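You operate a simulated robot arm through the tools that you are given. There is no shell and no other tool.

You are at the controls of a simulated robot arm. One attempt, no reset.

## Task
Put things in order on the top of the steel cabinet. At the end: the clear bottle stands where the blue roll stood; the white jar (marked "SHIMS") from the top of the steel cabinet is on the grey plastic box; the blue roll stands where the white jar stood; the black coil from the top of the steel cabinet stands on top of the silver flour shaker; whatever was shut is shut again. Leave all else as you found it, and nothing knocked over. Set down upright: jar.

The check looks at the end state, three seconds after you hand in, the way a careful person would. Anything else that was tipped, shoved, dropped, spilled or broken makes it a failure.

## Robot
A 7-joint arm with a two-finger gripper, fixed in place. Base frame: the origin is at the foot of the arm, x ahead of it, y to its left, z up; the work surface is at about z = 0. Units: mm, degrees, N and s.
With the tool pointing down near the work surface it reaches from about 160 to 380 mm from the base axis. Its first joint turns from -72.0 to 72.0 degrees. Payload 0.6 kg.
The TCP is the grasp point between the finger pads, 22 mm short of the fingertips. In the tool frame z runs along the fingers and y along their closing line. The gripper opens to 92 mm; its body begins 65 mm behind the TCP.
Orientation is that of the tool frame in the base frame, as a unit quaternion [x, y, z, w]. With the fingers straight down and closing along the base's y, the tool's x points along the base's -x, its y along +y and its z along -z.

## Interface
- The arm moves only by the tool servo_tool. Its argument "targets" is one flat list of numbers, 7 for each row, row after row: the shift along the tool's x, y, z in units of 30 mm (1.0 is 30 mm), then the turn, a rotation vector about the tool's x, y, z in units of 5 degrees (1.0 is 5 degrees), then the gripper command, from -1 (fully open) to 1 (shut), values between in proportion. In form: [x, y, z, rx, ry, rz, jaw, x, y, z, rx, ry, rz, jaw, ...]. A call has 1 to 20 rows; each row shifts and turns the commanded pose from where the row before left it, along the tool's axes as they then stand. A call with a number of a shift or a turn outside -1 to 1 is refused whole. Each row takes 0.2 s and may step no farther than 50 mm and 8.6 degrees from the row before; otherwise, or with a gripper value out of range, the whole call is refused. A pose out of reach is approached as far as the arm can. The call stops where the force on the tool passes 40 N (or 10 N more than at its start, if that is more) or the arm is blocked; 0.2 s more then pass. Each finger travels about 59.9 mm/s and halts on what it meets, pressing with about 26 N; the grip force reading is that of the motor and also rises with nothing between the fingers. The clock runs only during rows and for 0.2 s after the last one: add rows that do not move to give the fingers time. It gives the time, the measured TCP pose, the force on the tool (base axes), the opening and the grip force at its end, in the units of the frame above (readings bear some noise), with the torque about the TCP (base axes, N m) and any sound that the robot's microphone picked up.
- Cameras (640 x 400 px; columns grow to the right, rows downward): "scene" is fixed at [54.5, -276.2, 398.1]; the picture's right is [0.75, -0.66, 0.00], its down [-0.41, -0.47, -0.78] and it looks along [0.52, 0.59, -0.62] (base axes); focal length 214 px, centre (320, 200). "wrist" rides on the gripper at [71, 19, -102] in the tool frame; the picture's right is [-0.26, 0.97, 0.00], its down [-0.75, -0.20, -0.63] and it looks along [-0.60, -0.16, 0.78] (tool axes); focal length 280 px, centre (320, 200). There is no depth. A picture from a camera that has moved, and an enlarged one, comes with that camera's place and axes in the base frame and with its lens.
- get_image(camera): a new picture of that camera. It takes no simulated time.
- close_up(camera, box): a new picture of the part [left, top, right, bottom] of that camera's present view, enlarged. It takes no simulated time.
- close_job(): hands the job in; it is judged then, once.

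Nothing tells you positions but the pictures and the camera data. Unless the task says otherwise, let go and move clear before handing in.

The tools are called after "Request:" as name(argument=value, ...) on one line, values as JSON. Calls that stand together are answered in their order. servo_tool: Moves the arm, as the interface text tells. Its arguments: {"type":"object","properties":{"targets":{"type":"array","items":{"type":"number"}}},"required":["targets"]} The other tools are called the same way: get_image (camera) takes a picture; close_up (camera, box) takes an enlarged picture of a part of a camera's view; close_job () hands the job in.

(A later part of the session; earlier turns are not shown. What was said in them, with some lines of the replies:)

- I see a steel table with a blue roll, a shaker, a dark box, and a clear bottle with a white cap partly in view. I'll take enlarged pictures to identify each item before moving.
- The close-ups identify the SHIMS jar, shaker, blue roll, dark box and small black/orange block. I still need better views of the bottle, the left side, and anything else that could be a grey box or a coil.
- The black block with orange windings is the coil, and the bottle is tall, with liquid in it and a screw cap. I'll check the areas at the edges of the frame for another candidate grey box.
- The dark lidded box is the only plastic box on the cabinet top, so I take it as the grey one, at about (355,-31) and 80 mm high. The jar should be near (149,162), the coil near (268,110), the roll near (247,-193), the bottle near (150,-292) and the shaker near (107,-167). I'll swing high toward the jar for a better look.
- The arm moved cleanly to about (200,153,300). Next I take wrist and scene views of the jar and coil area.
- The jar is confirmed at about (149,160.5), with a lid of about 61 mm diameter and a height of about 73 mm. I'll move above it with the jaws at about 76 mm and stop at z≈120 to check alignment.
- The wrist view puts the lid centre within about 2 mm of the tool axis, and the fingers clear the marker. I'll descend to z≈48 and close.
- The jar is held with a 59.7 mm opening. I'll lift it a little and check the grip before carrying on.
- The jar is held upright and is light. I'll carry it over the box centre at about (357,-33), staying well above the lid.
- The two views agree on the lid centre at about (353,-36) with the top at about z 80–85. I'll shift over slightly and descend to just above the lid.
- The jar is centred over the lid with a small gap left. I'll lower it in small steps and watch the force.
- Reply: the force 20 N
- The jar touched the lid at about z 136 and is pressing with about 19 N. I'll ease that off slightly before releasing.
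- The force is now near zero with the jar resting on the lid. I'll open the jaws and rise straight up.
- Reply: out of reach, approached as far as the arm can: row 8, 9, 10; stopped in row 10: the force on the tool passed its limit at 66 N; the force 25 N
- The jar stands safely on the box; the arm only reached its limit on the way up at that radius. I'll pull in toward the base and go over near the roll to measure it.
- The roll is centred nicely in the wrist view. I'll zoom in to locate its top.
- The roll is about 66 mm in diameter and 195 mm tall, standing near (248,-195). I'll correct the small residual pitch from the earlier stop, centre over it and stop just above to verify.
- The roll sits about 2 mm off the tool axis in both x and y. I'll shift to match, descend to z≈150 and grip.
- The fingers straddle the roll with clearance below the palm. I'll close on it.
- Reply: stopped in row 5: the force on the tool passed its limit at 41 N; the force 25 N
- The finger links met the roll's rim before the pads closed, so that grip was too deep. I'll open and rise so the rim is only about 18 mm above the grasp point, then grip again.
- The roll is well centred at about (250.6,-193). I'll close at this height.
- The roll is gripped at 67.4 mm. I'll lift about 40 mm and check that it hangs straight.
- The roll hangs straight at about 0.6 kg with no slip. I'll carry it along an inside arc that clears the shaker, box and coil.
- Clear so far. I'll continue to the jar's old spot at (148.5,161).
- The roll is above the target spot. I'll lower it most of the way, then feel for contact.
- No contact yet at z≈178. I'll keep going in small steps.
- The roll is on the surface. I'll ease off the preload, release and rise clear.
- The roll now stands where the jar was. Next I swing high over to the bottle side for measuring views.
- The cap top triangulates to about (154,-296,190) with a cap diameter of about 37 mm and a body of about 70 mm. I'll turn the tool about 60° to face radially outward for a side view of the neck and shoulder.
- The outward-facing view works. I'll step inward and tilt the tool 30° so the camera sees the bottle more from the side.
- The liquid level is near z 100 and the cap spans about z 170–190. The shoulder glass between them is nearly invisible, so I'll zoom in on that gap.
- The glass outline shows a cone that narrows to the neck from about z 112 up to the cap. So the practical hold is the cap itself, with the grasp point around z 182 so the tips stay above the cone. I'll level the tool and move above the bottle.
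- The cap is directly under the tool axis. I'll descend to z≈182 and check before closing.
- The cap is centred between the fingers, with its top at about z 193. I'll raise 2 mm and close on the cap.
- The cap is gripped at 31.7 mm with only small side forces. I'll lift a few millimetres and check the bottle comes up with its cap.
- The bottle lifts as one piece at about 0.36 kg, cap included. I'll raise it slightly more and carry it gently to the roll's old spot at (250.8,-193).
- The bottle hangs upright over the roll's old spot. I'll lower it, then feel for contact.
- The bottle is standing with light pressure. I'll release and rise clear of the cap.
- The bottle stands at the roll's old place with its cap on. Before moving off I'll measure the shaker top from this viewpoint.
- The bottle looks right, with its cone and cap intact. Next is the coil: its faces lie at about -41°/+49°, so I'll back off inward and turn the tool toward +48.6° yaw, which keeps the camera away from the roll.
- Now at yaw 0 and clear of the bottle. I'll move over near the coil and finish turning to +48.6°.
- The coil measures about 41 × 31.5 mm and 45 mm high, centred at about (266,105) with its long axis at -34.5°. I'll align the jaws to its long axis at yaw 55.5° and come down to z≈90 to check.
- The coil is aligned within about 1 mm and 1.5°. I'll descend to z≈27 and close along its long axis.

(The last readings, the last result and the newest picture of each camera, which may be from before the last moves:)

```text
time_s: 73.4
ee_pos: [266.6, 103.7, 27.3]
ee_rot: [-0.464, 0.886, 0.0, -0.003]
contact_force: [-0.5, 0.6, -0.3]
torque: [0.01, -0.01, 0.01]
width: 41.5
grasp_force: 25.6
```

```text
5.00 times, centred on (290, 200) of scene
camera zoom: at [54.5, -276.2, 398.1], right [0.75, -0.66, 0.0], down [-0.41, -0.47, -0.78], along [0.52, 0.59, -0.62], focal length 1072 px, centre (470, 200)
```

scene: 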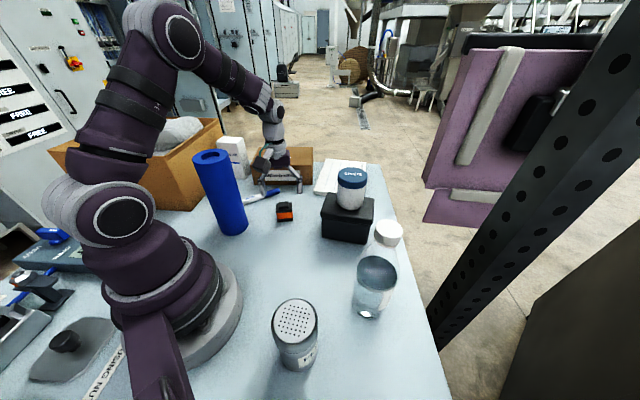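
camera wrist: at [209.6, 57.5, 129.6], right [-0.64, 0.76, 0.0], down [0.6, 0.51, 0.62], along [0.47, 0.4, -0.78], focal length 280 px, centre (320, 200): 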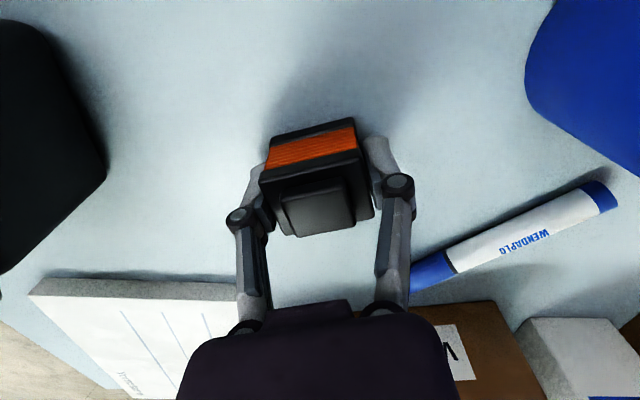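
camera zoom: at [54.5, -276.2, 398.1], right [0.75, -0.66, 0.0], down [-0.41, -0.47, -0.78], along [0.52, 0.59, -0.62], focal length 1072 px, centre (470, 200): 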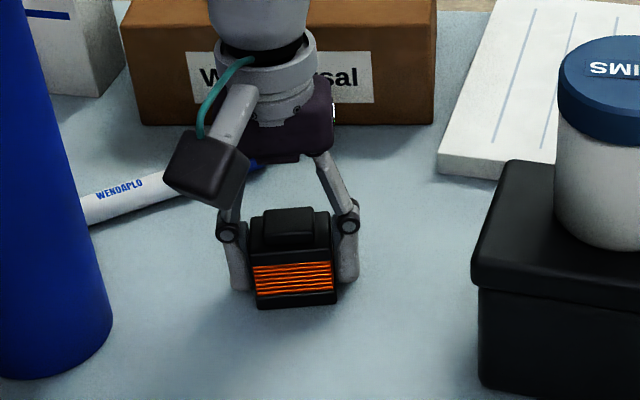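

The coil is gripped squarely. I'll lift it to z≈190 and turn back to yaw 0 before travelling.

Request:
servo_tool(targets=[0, 0, -0.2, 0, 0, 0, 1, 0, 0, -0.6, 0, 0, 0, 1, 0, 0, -0.9, 0, 0, 0, 1, 0, 0, -0.9, 0, 0, 0, 1, 0, 0, -0.9, 0, 0, 0, 1, 0, 0, -0.9, 0, 0, 0, 1, 0, 0, -0.9, 0, 0, 0, 1, 0, 0, -0.13, 0, 0, 0.6, 1, 0, 0, 0, 0, 0, 1, 1, 0, 0, 0, 0, 0, 1, 1, 0, 0, 0, 0, 0, 1, 1, 0, 0, 0, 0, 0, 1, 1, 0, 0, 0, 0, 0, 1, 1, 0, 0, 0, 0, 0, 1, 1, 0, 0, 0, 0, 0, 1, 1, 0, 0, 0, 0, 0, 1, 1, 0, 0, 0, 0, 0, 1, 1, 0, 0, 0, 0, 0, 1, 1, 0, 0, 0, 0, 0, 0.5, 1])

Request:
get_image(camera="wrist")

Request:
get_image(camera="scene")

```text
time_s: 77.4
ee_pos: [266.7, 105.2, 190.1]
ee_rot: [0.003, 1.0, -0.002, -0.002]
contact_force: [0.2, 0.1, -2.6]
torque: [-0.01, 0.02, 0.01]
width: 41.5
grasp_force: 25.7
```

```text
taken
camera wrist: at [195.5, 124.5, 291.9], right [0.27, 0.96, 0.0], down [0.75, -0.2, 0.62], along [0.6, -0.17, -0.78], focal length 280 px, centre (320, 200)
```

wrist: 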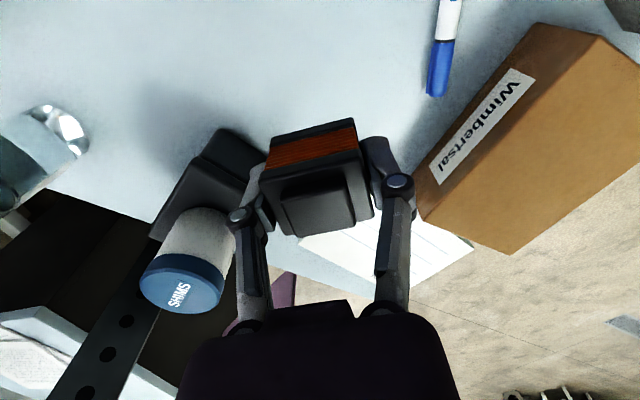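

```text
taken
```

scene: 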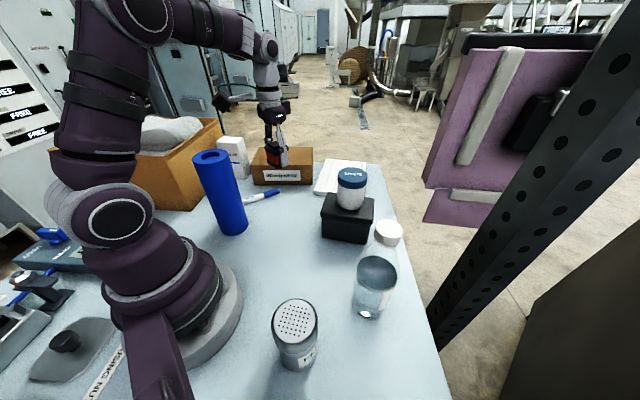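

The coil is secure at about 0.2 kg. I'll carry it over to the shaker at about (107.5,-165.5) and stop above it.

Request:
servo_tool(targets=[0.15, -0.3, 0, 0, 0, 0, 1, 0.345, -0.7, 0, 0, 0, 0, 1, 0.345, -0.7, 0, 0, 0, 0, 1, 0.345, -0.7, 0, 0, 0, 0, 1, 0.345, -0.7, 0, 0, 0, 0, 1, 0.345, -0.7, 0, 0, 0, 0, 1, 0.345, -0.7, 0, 0, 0, 0, 1, 0.345, -0.7, 0, 0, 0, 0, 1, 0.345, -0.7, 0, 0, 0, 0, 1, 0.345, -0.7, 0, 0, 0, 0, 1, 0.45, -0.55, 0, 0, 0, 0, 1, 0.45, -0.55, 0, 0, 0, 0, 1, 0.45, -0.55, 0, 0, 0, 0, 1, 0.4, -0.5, 0, 0, 0, 0, 1, 0.3, -0.273, 0, 0, 0, 0, 1, 0, 0, 0, 0, 0, 0, 1])

Request:
get_image(camera="wrist")

Request:
get_image(camera="scene")

```text
time_s: 80.8
ee_pos: [108.0, -163.5, 190.6]
ee_rot: [0.002, 1.0, -0.002, -0.002]
contact_force: [-0.5, 0.5, -1.4]
torque: [-0.05, -0.01, 0.0]
width: 41.3
grasp_force: 25.8
```

```text
taken
camera wrist: at [36.3, -144.2, 293.2], right [0.26, 0.96, -0.01], down [0.76, -0.2, 0.62], along [0.6, -0.17, -0.78], focal length 280 px, centre (320, 200)
```

wrist: 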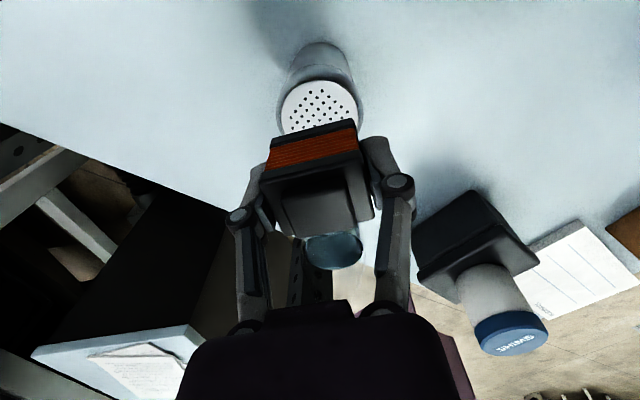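

```text
taken
```

scene: 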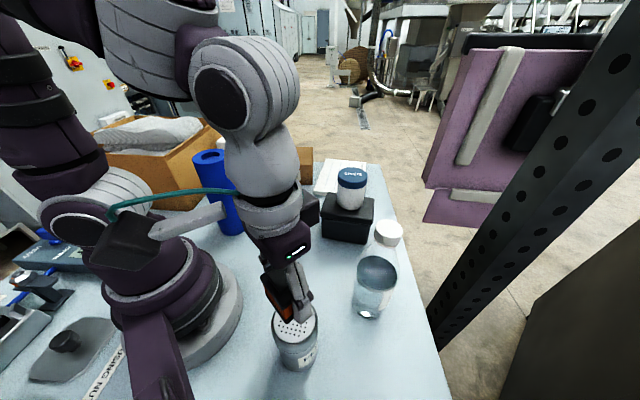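

Request:
close_up(camera="wrist", box=[240, 30, 400, 150])

Request:
close_up(camera="scene", box=[240, 250, 360, 380])

```text
3.33 times, centred on (320, 90) of wrist
camera zoom: at [36.3, -144.2, 293.2], right [0.26, 0.96, -0.01], down [0.76, -0.2, 0.62], along [0.6, -0.17, -0.78], focal length 935 px, centre (320, 567)
```

zoom: 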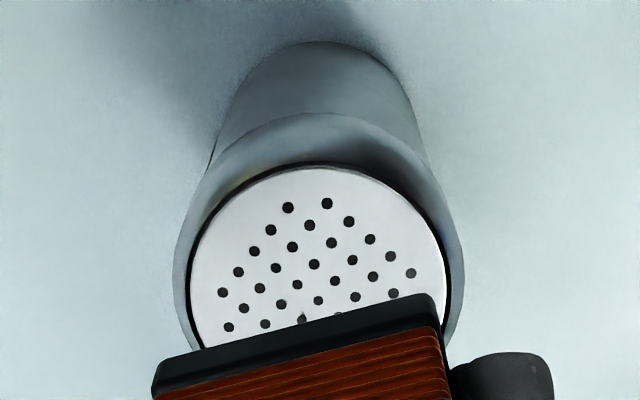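

```text
3.08 times, centred on (300, 315) of scene
camera zoom: at [54.5, -276.2, 398.1], right [0.75, -0.66, 0.0], down [-0.41, -0.47, -0.78], along [0.52, 0.59, -0.62], focal length 660 px, centre (382, -154)
```

zoom: 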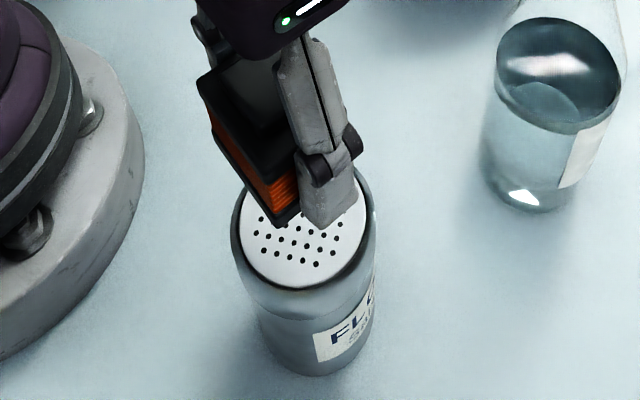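

The shaker disc looks a few millimetres further forward than the tool axis. I'll lower to about 15 mm above it and compare again, since parallax is smaller there.

Request:
servo_tool(targets=[-0.06, 0, 0.4, 0, 0, 0, 1, 0, 0, 0.5, 0, 0, 0, 1, 0, 0, 0.35, 0, 0, 0, 1, 0, 0, 0, 0, 0, 0, 1])

Request:
close_up(camera="wrist", box=[220, 40, 420, 250])

Request:
close_up(camera="scene", box=[240, 270, 360, 380])

```text
time_s: 81.8
ee_pos: [107.9, -166.1, 152.6]
ee_rot: [0.002, 1.0, -0.001, -0.002]
contact_force: [0.5, 0.4, -1.6]
torque: [0.01, 0.0, 0.03]
width: 41.8
grasp_force: 25.4
```

```text
1.90 times, centred on (320, 145) of wrist
camera zoom: at [37.8, -145.2, 255.3], right [0.27, 0.96, 0.0], down [0.76, -0.2, 0.62], along [0.6, -0.17, -0.78], focal length 534 px, centre (320, 305)
```

zoom: 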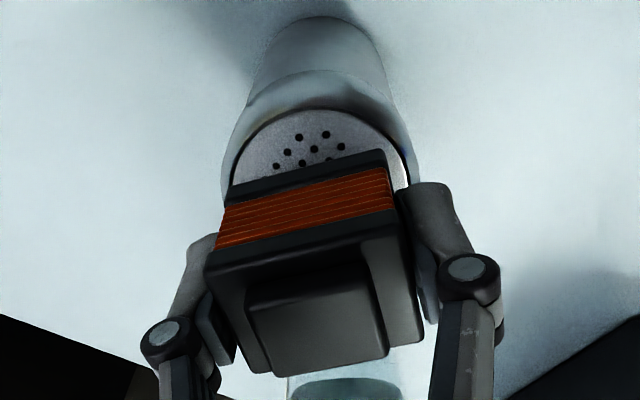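

```text
3.64 times, centred on (300, 325) of scene
camera zoom: at [54.5, -276.2, 398.1], right [0.75, -0.66, 0.0], down [-0.41, -0.47, -0.78], along [0.52, 0.59, -0.62], focal length 780 px, centre (393, -254)
```

zoom: 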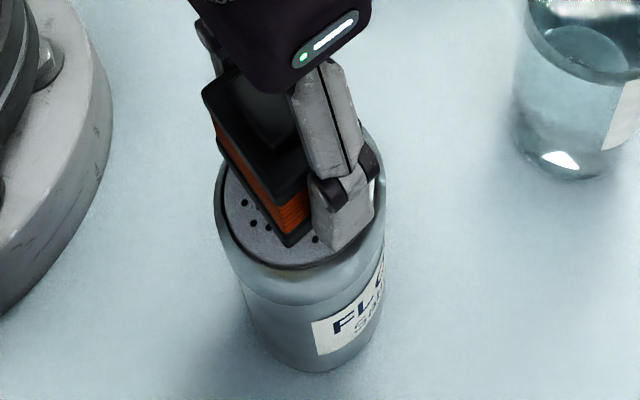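

The disc centre is only about 2 mm further forward. I'll nudge across and lower in small steps, watching the force.

Request:
servo_tool(targets=[-0.064, -0.017, 0.2, 0, 0, 0, 1, 0, 0, 0.12, 0, 0, 0, 1, 0, 0, 0, 0, 0, 0, 1])

Request:
servo_tool(targets=[0, 0, 0.06, 0, 0, 0, 1, 0, 0, 0, 0, 0, 0, 1])

Request:
servo_tool(targets=[0, 0, 0.05, 0, 0, 0, 1, 0, 0, 0, 0, 0, 0, 1])

```text
time_s: 82.6
ee_pos: [109.7, -166.6, 143.4]
ee_rot: [0.002, 1.0, -0.002, -0.003]
contact_force: [-0.3, 0.3, -1.1]
torque: [0.0, 0.02, 0.03]
width: 41.6
grasp_force: 26.0
```

```text
time_s: 83.2
ee_pos: [111.0, -166.1, 140.3]
ee_rot: [0.002, 1.0, -0.002, -0.003]
contact_force: [0.0, 0.2, -1.6]
torque: [-0.01, -0.01, -0.02]
width: 41.6
grasp_force: 25.8
```

```text
time_s: 83.8
ee_pos: [109.0, -166.8, 139.8]
ee_rot: [0.002, 1.0, -0.002, -0.002]
contact_force: [0.5, -0.4, -2.0]
torque: [-0.02, -0.03, -0.02]
width: 41.5
grasp_force: 26.0
```

Request:
servo_tool(targets=[0, 0, 0.04, 0, 0, 0, 1, 0, 0, 0, 0, 0, 0, 1])

Request:
servo_tool(targets=[0, 0, 0.04, 0, 0, 0, 1, 0, 0, 0, 0, 0, 0, 1])

Request:
close_up(camera="scene", box=[250, 280, 350, 360])

Request:
close_up(camera="wrist", box=[220, 40, 420, 250])

```text
time_s: 84.4
ee_pos: [110.0, -165.4, 138.6]
ee_rot: [0.001, 1.0, -0.001, -0.002]
contact_force: [-0.1, 0.9, -1.5]
torque: [0.02, -0.01, 0.02]
width: 41.6
grasp_force: 25.7
```

```text
time_s: 85.0
ee_pos: [110.1, -165.7, 136.0]
ee_rot: [0.001, 1.0, -0.002, -0.001]
contact_force: [0.1, 0.3, -2.1]
torque: [0.02, 0.0, -0.01]
width: 41.5
grasp_force: 25.8
```

```text
5.00 times, centred on (300, 320) of scene
camera zoom: at [54.5, -276.2, 398.1], right [0.75, -0.66, 0.0], down [-0.41, -0.47, -0.78], along [0.52, 0.59, -0.62], focal length 1072 px, centre (420, -400)
```

zoom: 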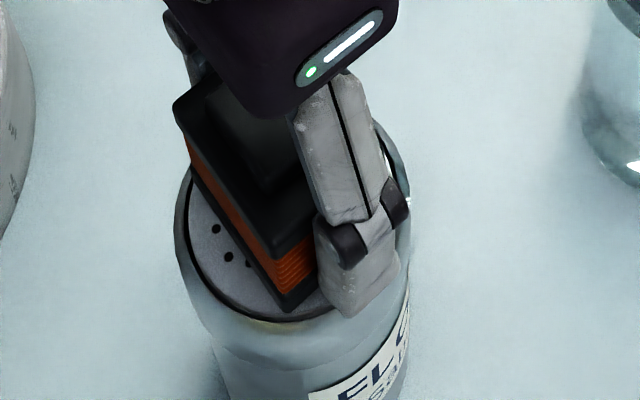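

```text
1.90 times, centred on (320, 145) of wrist
camera zoom: at [39.0, -145.6, 240.2], right [0.26, 0.96, 0.0], down [0.76, -0.2, 0.62], along [0.6, -0.17, -0.78], focal length 534 px, centre (320, 305)
```

zoom: 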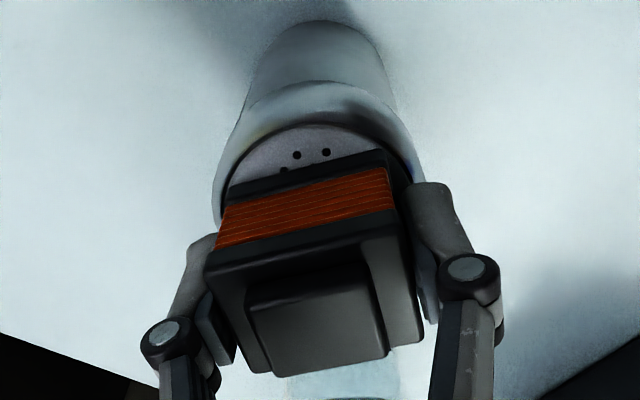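

Request:
servo_tool(targets=[0, 0, 0.04, 0, 0, 0, 1, 0, 0, 0, 0, 0, 0, 1])

Request:
servo_tool(targets=[0, 0, 0.035, 0, 0, 0, 1, 0, 0, 0, 0, 0, 0, 1])

```text
time_s: 85.6
ee_pos: [109.8, -166.4, 135.5]
ee_rot: [0.001, 1.0, -0.002, -0.001]
contact_force: [-2.1, 1.8, 15.7]
torque: [0.2, 0.16, -0.03]
width: 41.7
grasp_force: 25.8
```

```text
time_s: 86.2
ee_pos: [110.8, -165.9, 135.4]
ee_rot: [0.001, 1.0, -0.003, -0.001]
contact_force: [-0.8, 3.2, 21.7]
torque: [0.07, -0.05, 0.0]
width: 41.4
grasp_force: 25.8
```

The coil is resting on the shaker at about z 108. I'll ease off the preload and look before releasing.

Request:
servo_tool(targets=[0, 0, -0.03, 0, 0, 0, 1, 0, 0, 0, 0, 0, 0, 1])

Request:
close_up(camera="scene", box=[250, 280, 350, 360])

Request:
close_up(camera="wrist", box=[240, 80, 400, 180])

```text
time_s: 86.8
ee_pos: [111.0, -168.0, 136.1]
ee_rot: [0.002, 1.0, -0.001, -0.001]
contact_force: [-0.3, 0.4, -0.5]
torque: [-0.02, -0.01, -0.02]
width: 41.5
grasp_force: 26.4
```

```text
5.00 times, centred on (300, 320) of scene
camera zoom: at [54.5, -276.2, 398.1], right [0.75, -0.66, 0.0], down [-0.41, -0.47, -0.78], along [0.52, 0.59, -0.62], focal length 1072 px, centre (420, -400)
```

zoom: 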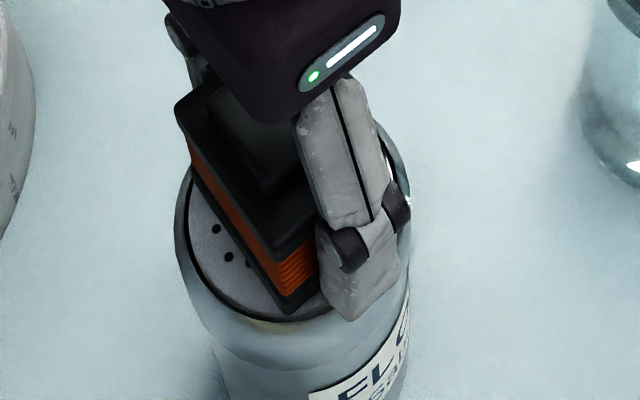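

```text
4.00 times, centred on (320, 130) of wrist
camera zoom: at [39.1, -146.1, 239.2], right [0.26, 0.96, 0.0], down [0.76, -0.2, 0.62], along [0.6, -0.17, -0.78], focal length 1122 px, centre (320, 480)
```

zoom: 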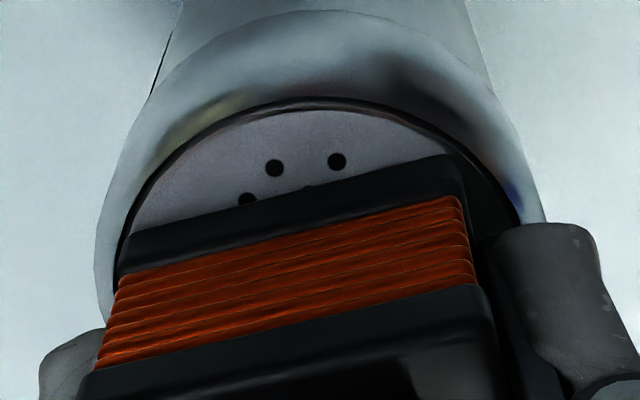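

The coil is centred on the disc within about 1 mm. I'll open the jaws gently and rise straight up.

Request:
servo_tool(targets=[0, 0, 0.012, 0, 0, 0, 1, 0, 0, 0, 0, 0, 0, 0.05, 0, 0, 0, 0, 0, 0, -0.05, 0, 0, 0, 0, 0, 0, -0.2, 0, 0, 0, 0, 0, 0, -0.4, 0, 0, 0, 0, 0, 0, -0.4, 0, 0, -0.2, 0, 0, 0, -0.4, 0, 0, -0.5, 0, 0, 0, -0.4, 0, 0, -0.7, 0, 0, 0, -0.4, 0, 0, -0.8, 0, 0, 0, -0.4, 0, 0, -0.8, 0, 0, 0, -0.4, 0, 0, 0, 0, 0, 0, -0.4])

Request:
get_image(camera="wrist")

Request:
get_image(camera="scene")

```text
time_s: 89.4
ee_pos: [111.1, -165.7, 226.7]
ee_rot: [0.001, 1.0, -0.003, -0.001]
contact_force: [0.8, 0.1, -0.6]
torque: [0.02, -0.04, -0.01]
width: 64.7
grasp_force: 0.0
```

```text
taken
camera wrist: at [40.1, -146.0, 330.3], right [0.26, 0.96, -0.01], down [0.76, -0.2, 0.62], along [0.6, -0.17, -0.78], focal length 280 px, centre (320, 200)
```

wrist: 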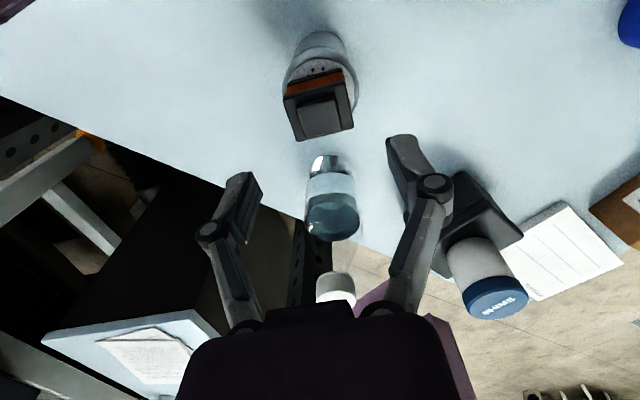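

```text
taken
```

scene: 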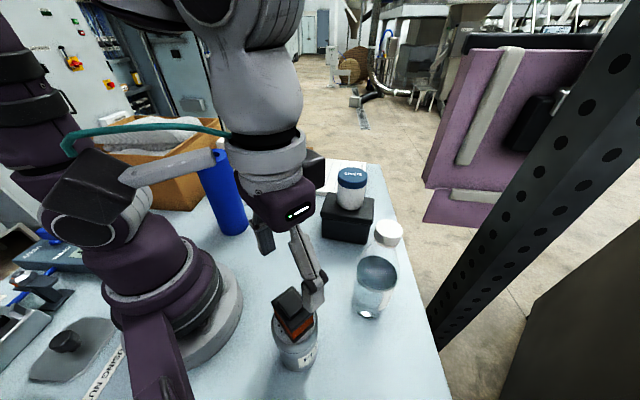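

The coil stands on the shaker. I'll move the arm up and clear, then inspect everything.

Request:
servo_tool(targets=[0, 0, -0.7, 0, 0, 0, -0.4, 0, 0, -0.8, 0, 0, 0, -0.6, 0, 0, -0.7, 0, 0, 0, -1, -0.5, 0.7, 0, 0, 0, 0, -1, -0.6, 0.9, 0, 0, 0, 0, -1, -0.6, 1, 0, 0, 0, 0, -1, -0.6, 1, 0, 0, 0, 0, -1, -0.6, 1, 0, 0, 0, 0, -1, 0, 1, 0, 0, 0, 0, -1, 0, 0, 0, 0, 0, 0, -1])

Request:
get_image(camera="scene")

Request:
close_up(camera="scene", box=[240, 270, 360, 380])

Request:
close_up(camera="scene", box=[180, 130, 440, 330])

Request:
close_up(camera="wrist", box=[0, 0, 640, 20])

```text
time_s: 91.6
ee_pos: [197.4, 1.6, 284.8]
ee_rot: [0.002, 1.0, -0.001, -0.002]
contact_force: [-0.2, -0.2, -0.2]
torque: [-0.02, -0.04, 0.0]
width: 92.1
grasp_force: 0.2
out of reach, approached as far as the arm can: row 3
```

```text
taken
```

scene: 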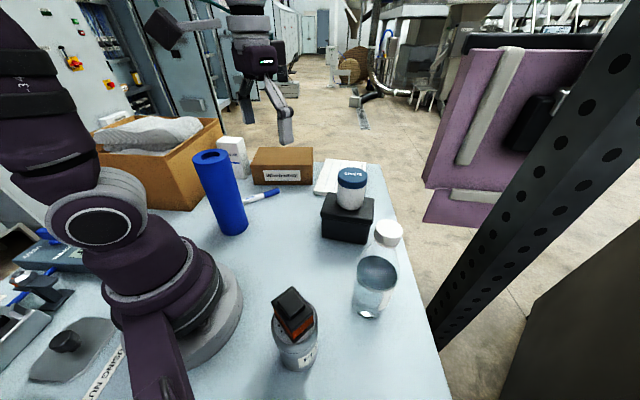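

```text
3.64 times, centred on (300, 325) of scene
camera zoom: at [54.5, -276.2, 398.1], right [0.75, -0.66, 0.0], down [-0.41, -0.47, -0.78], along [0.52, 0.59, -0.62], focal length 780 px, centre (393, -254)
```

zoom: 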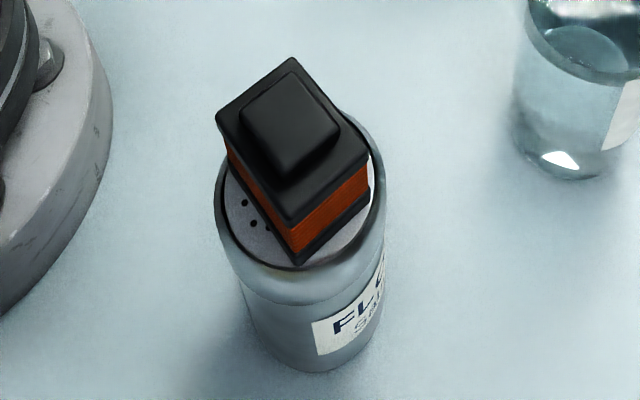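

```text
2.00 times, centred on (310, 230) of scene
camera zoom: at [54.5, -276.2, 398.1], right [0.75, -0.66, 0.0], down [-0.41, -0.47, -0.78], along [0.52, 0.59, -0.62], focal length 429 px, centre (340, 140)
```

zoom: 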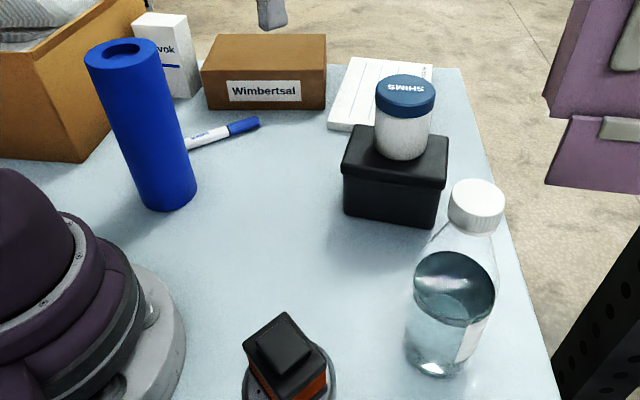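

```text
1.00 times, centred on (320, 10) of wrist (not enlarged: the box is as wide or as high as the picture)
camera zoom: at [127.0, 23.2, 388.3], right [0.26, 0.96, 0.0], down [0.76, -0.2, 0.62], along [0.6, -0.17, -0.78], focal length 280 px, centre (320, 390)
```

zoom: 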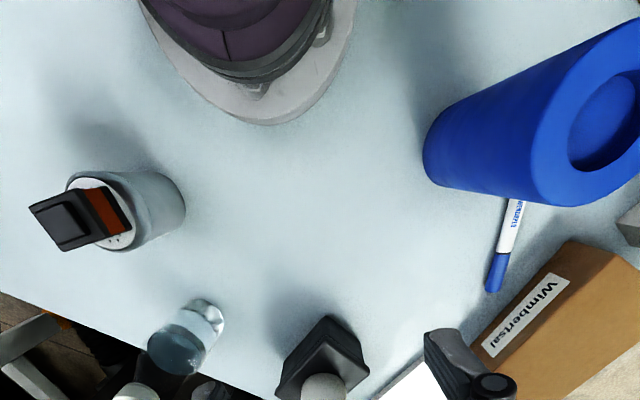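

Everything checks out in the final views:
- The SHIMS jar is upright on the dark box.
- The roll stands where the jar was.
- The capped bottle stands where the roll was.
- The coil sits centred on the shaker.
- The marker and boxes are where they were, and the arm is clear with the gripper open.

I'm handing in.

Request:
close_job()

```text
The job is handed in.
```

All four moves are done, and the job is handed in. The final camera views showed nothing knocked over or shifted.

- **Jar:** the white SHIMS jar is upright on the dark lidded box. I took that as the grey plastic box, since it was the only one within reach.
- **Blue roll:** it stands where the jar stood, at about (148.5, 161) mm.
- **Clear bottle:** it stands where the roll stood, at about (251, -193) mm. I lifted it by its cap, because its height kept the gripper from reaching the body from above. The cap stayed on.
- **Coil:** the black coil sits on top of the flour shaker, centred to within about 1 mm.

Nothing had to be opened, so there was nothing to shut again. Pulling back from the box, the arm ran past its reach and stopped on its force limit. My first try at gripping the roll also stopped on the force limit, because the fingers were too deep on it. Nothing moved either time. The gripper ended open and clear of everything.
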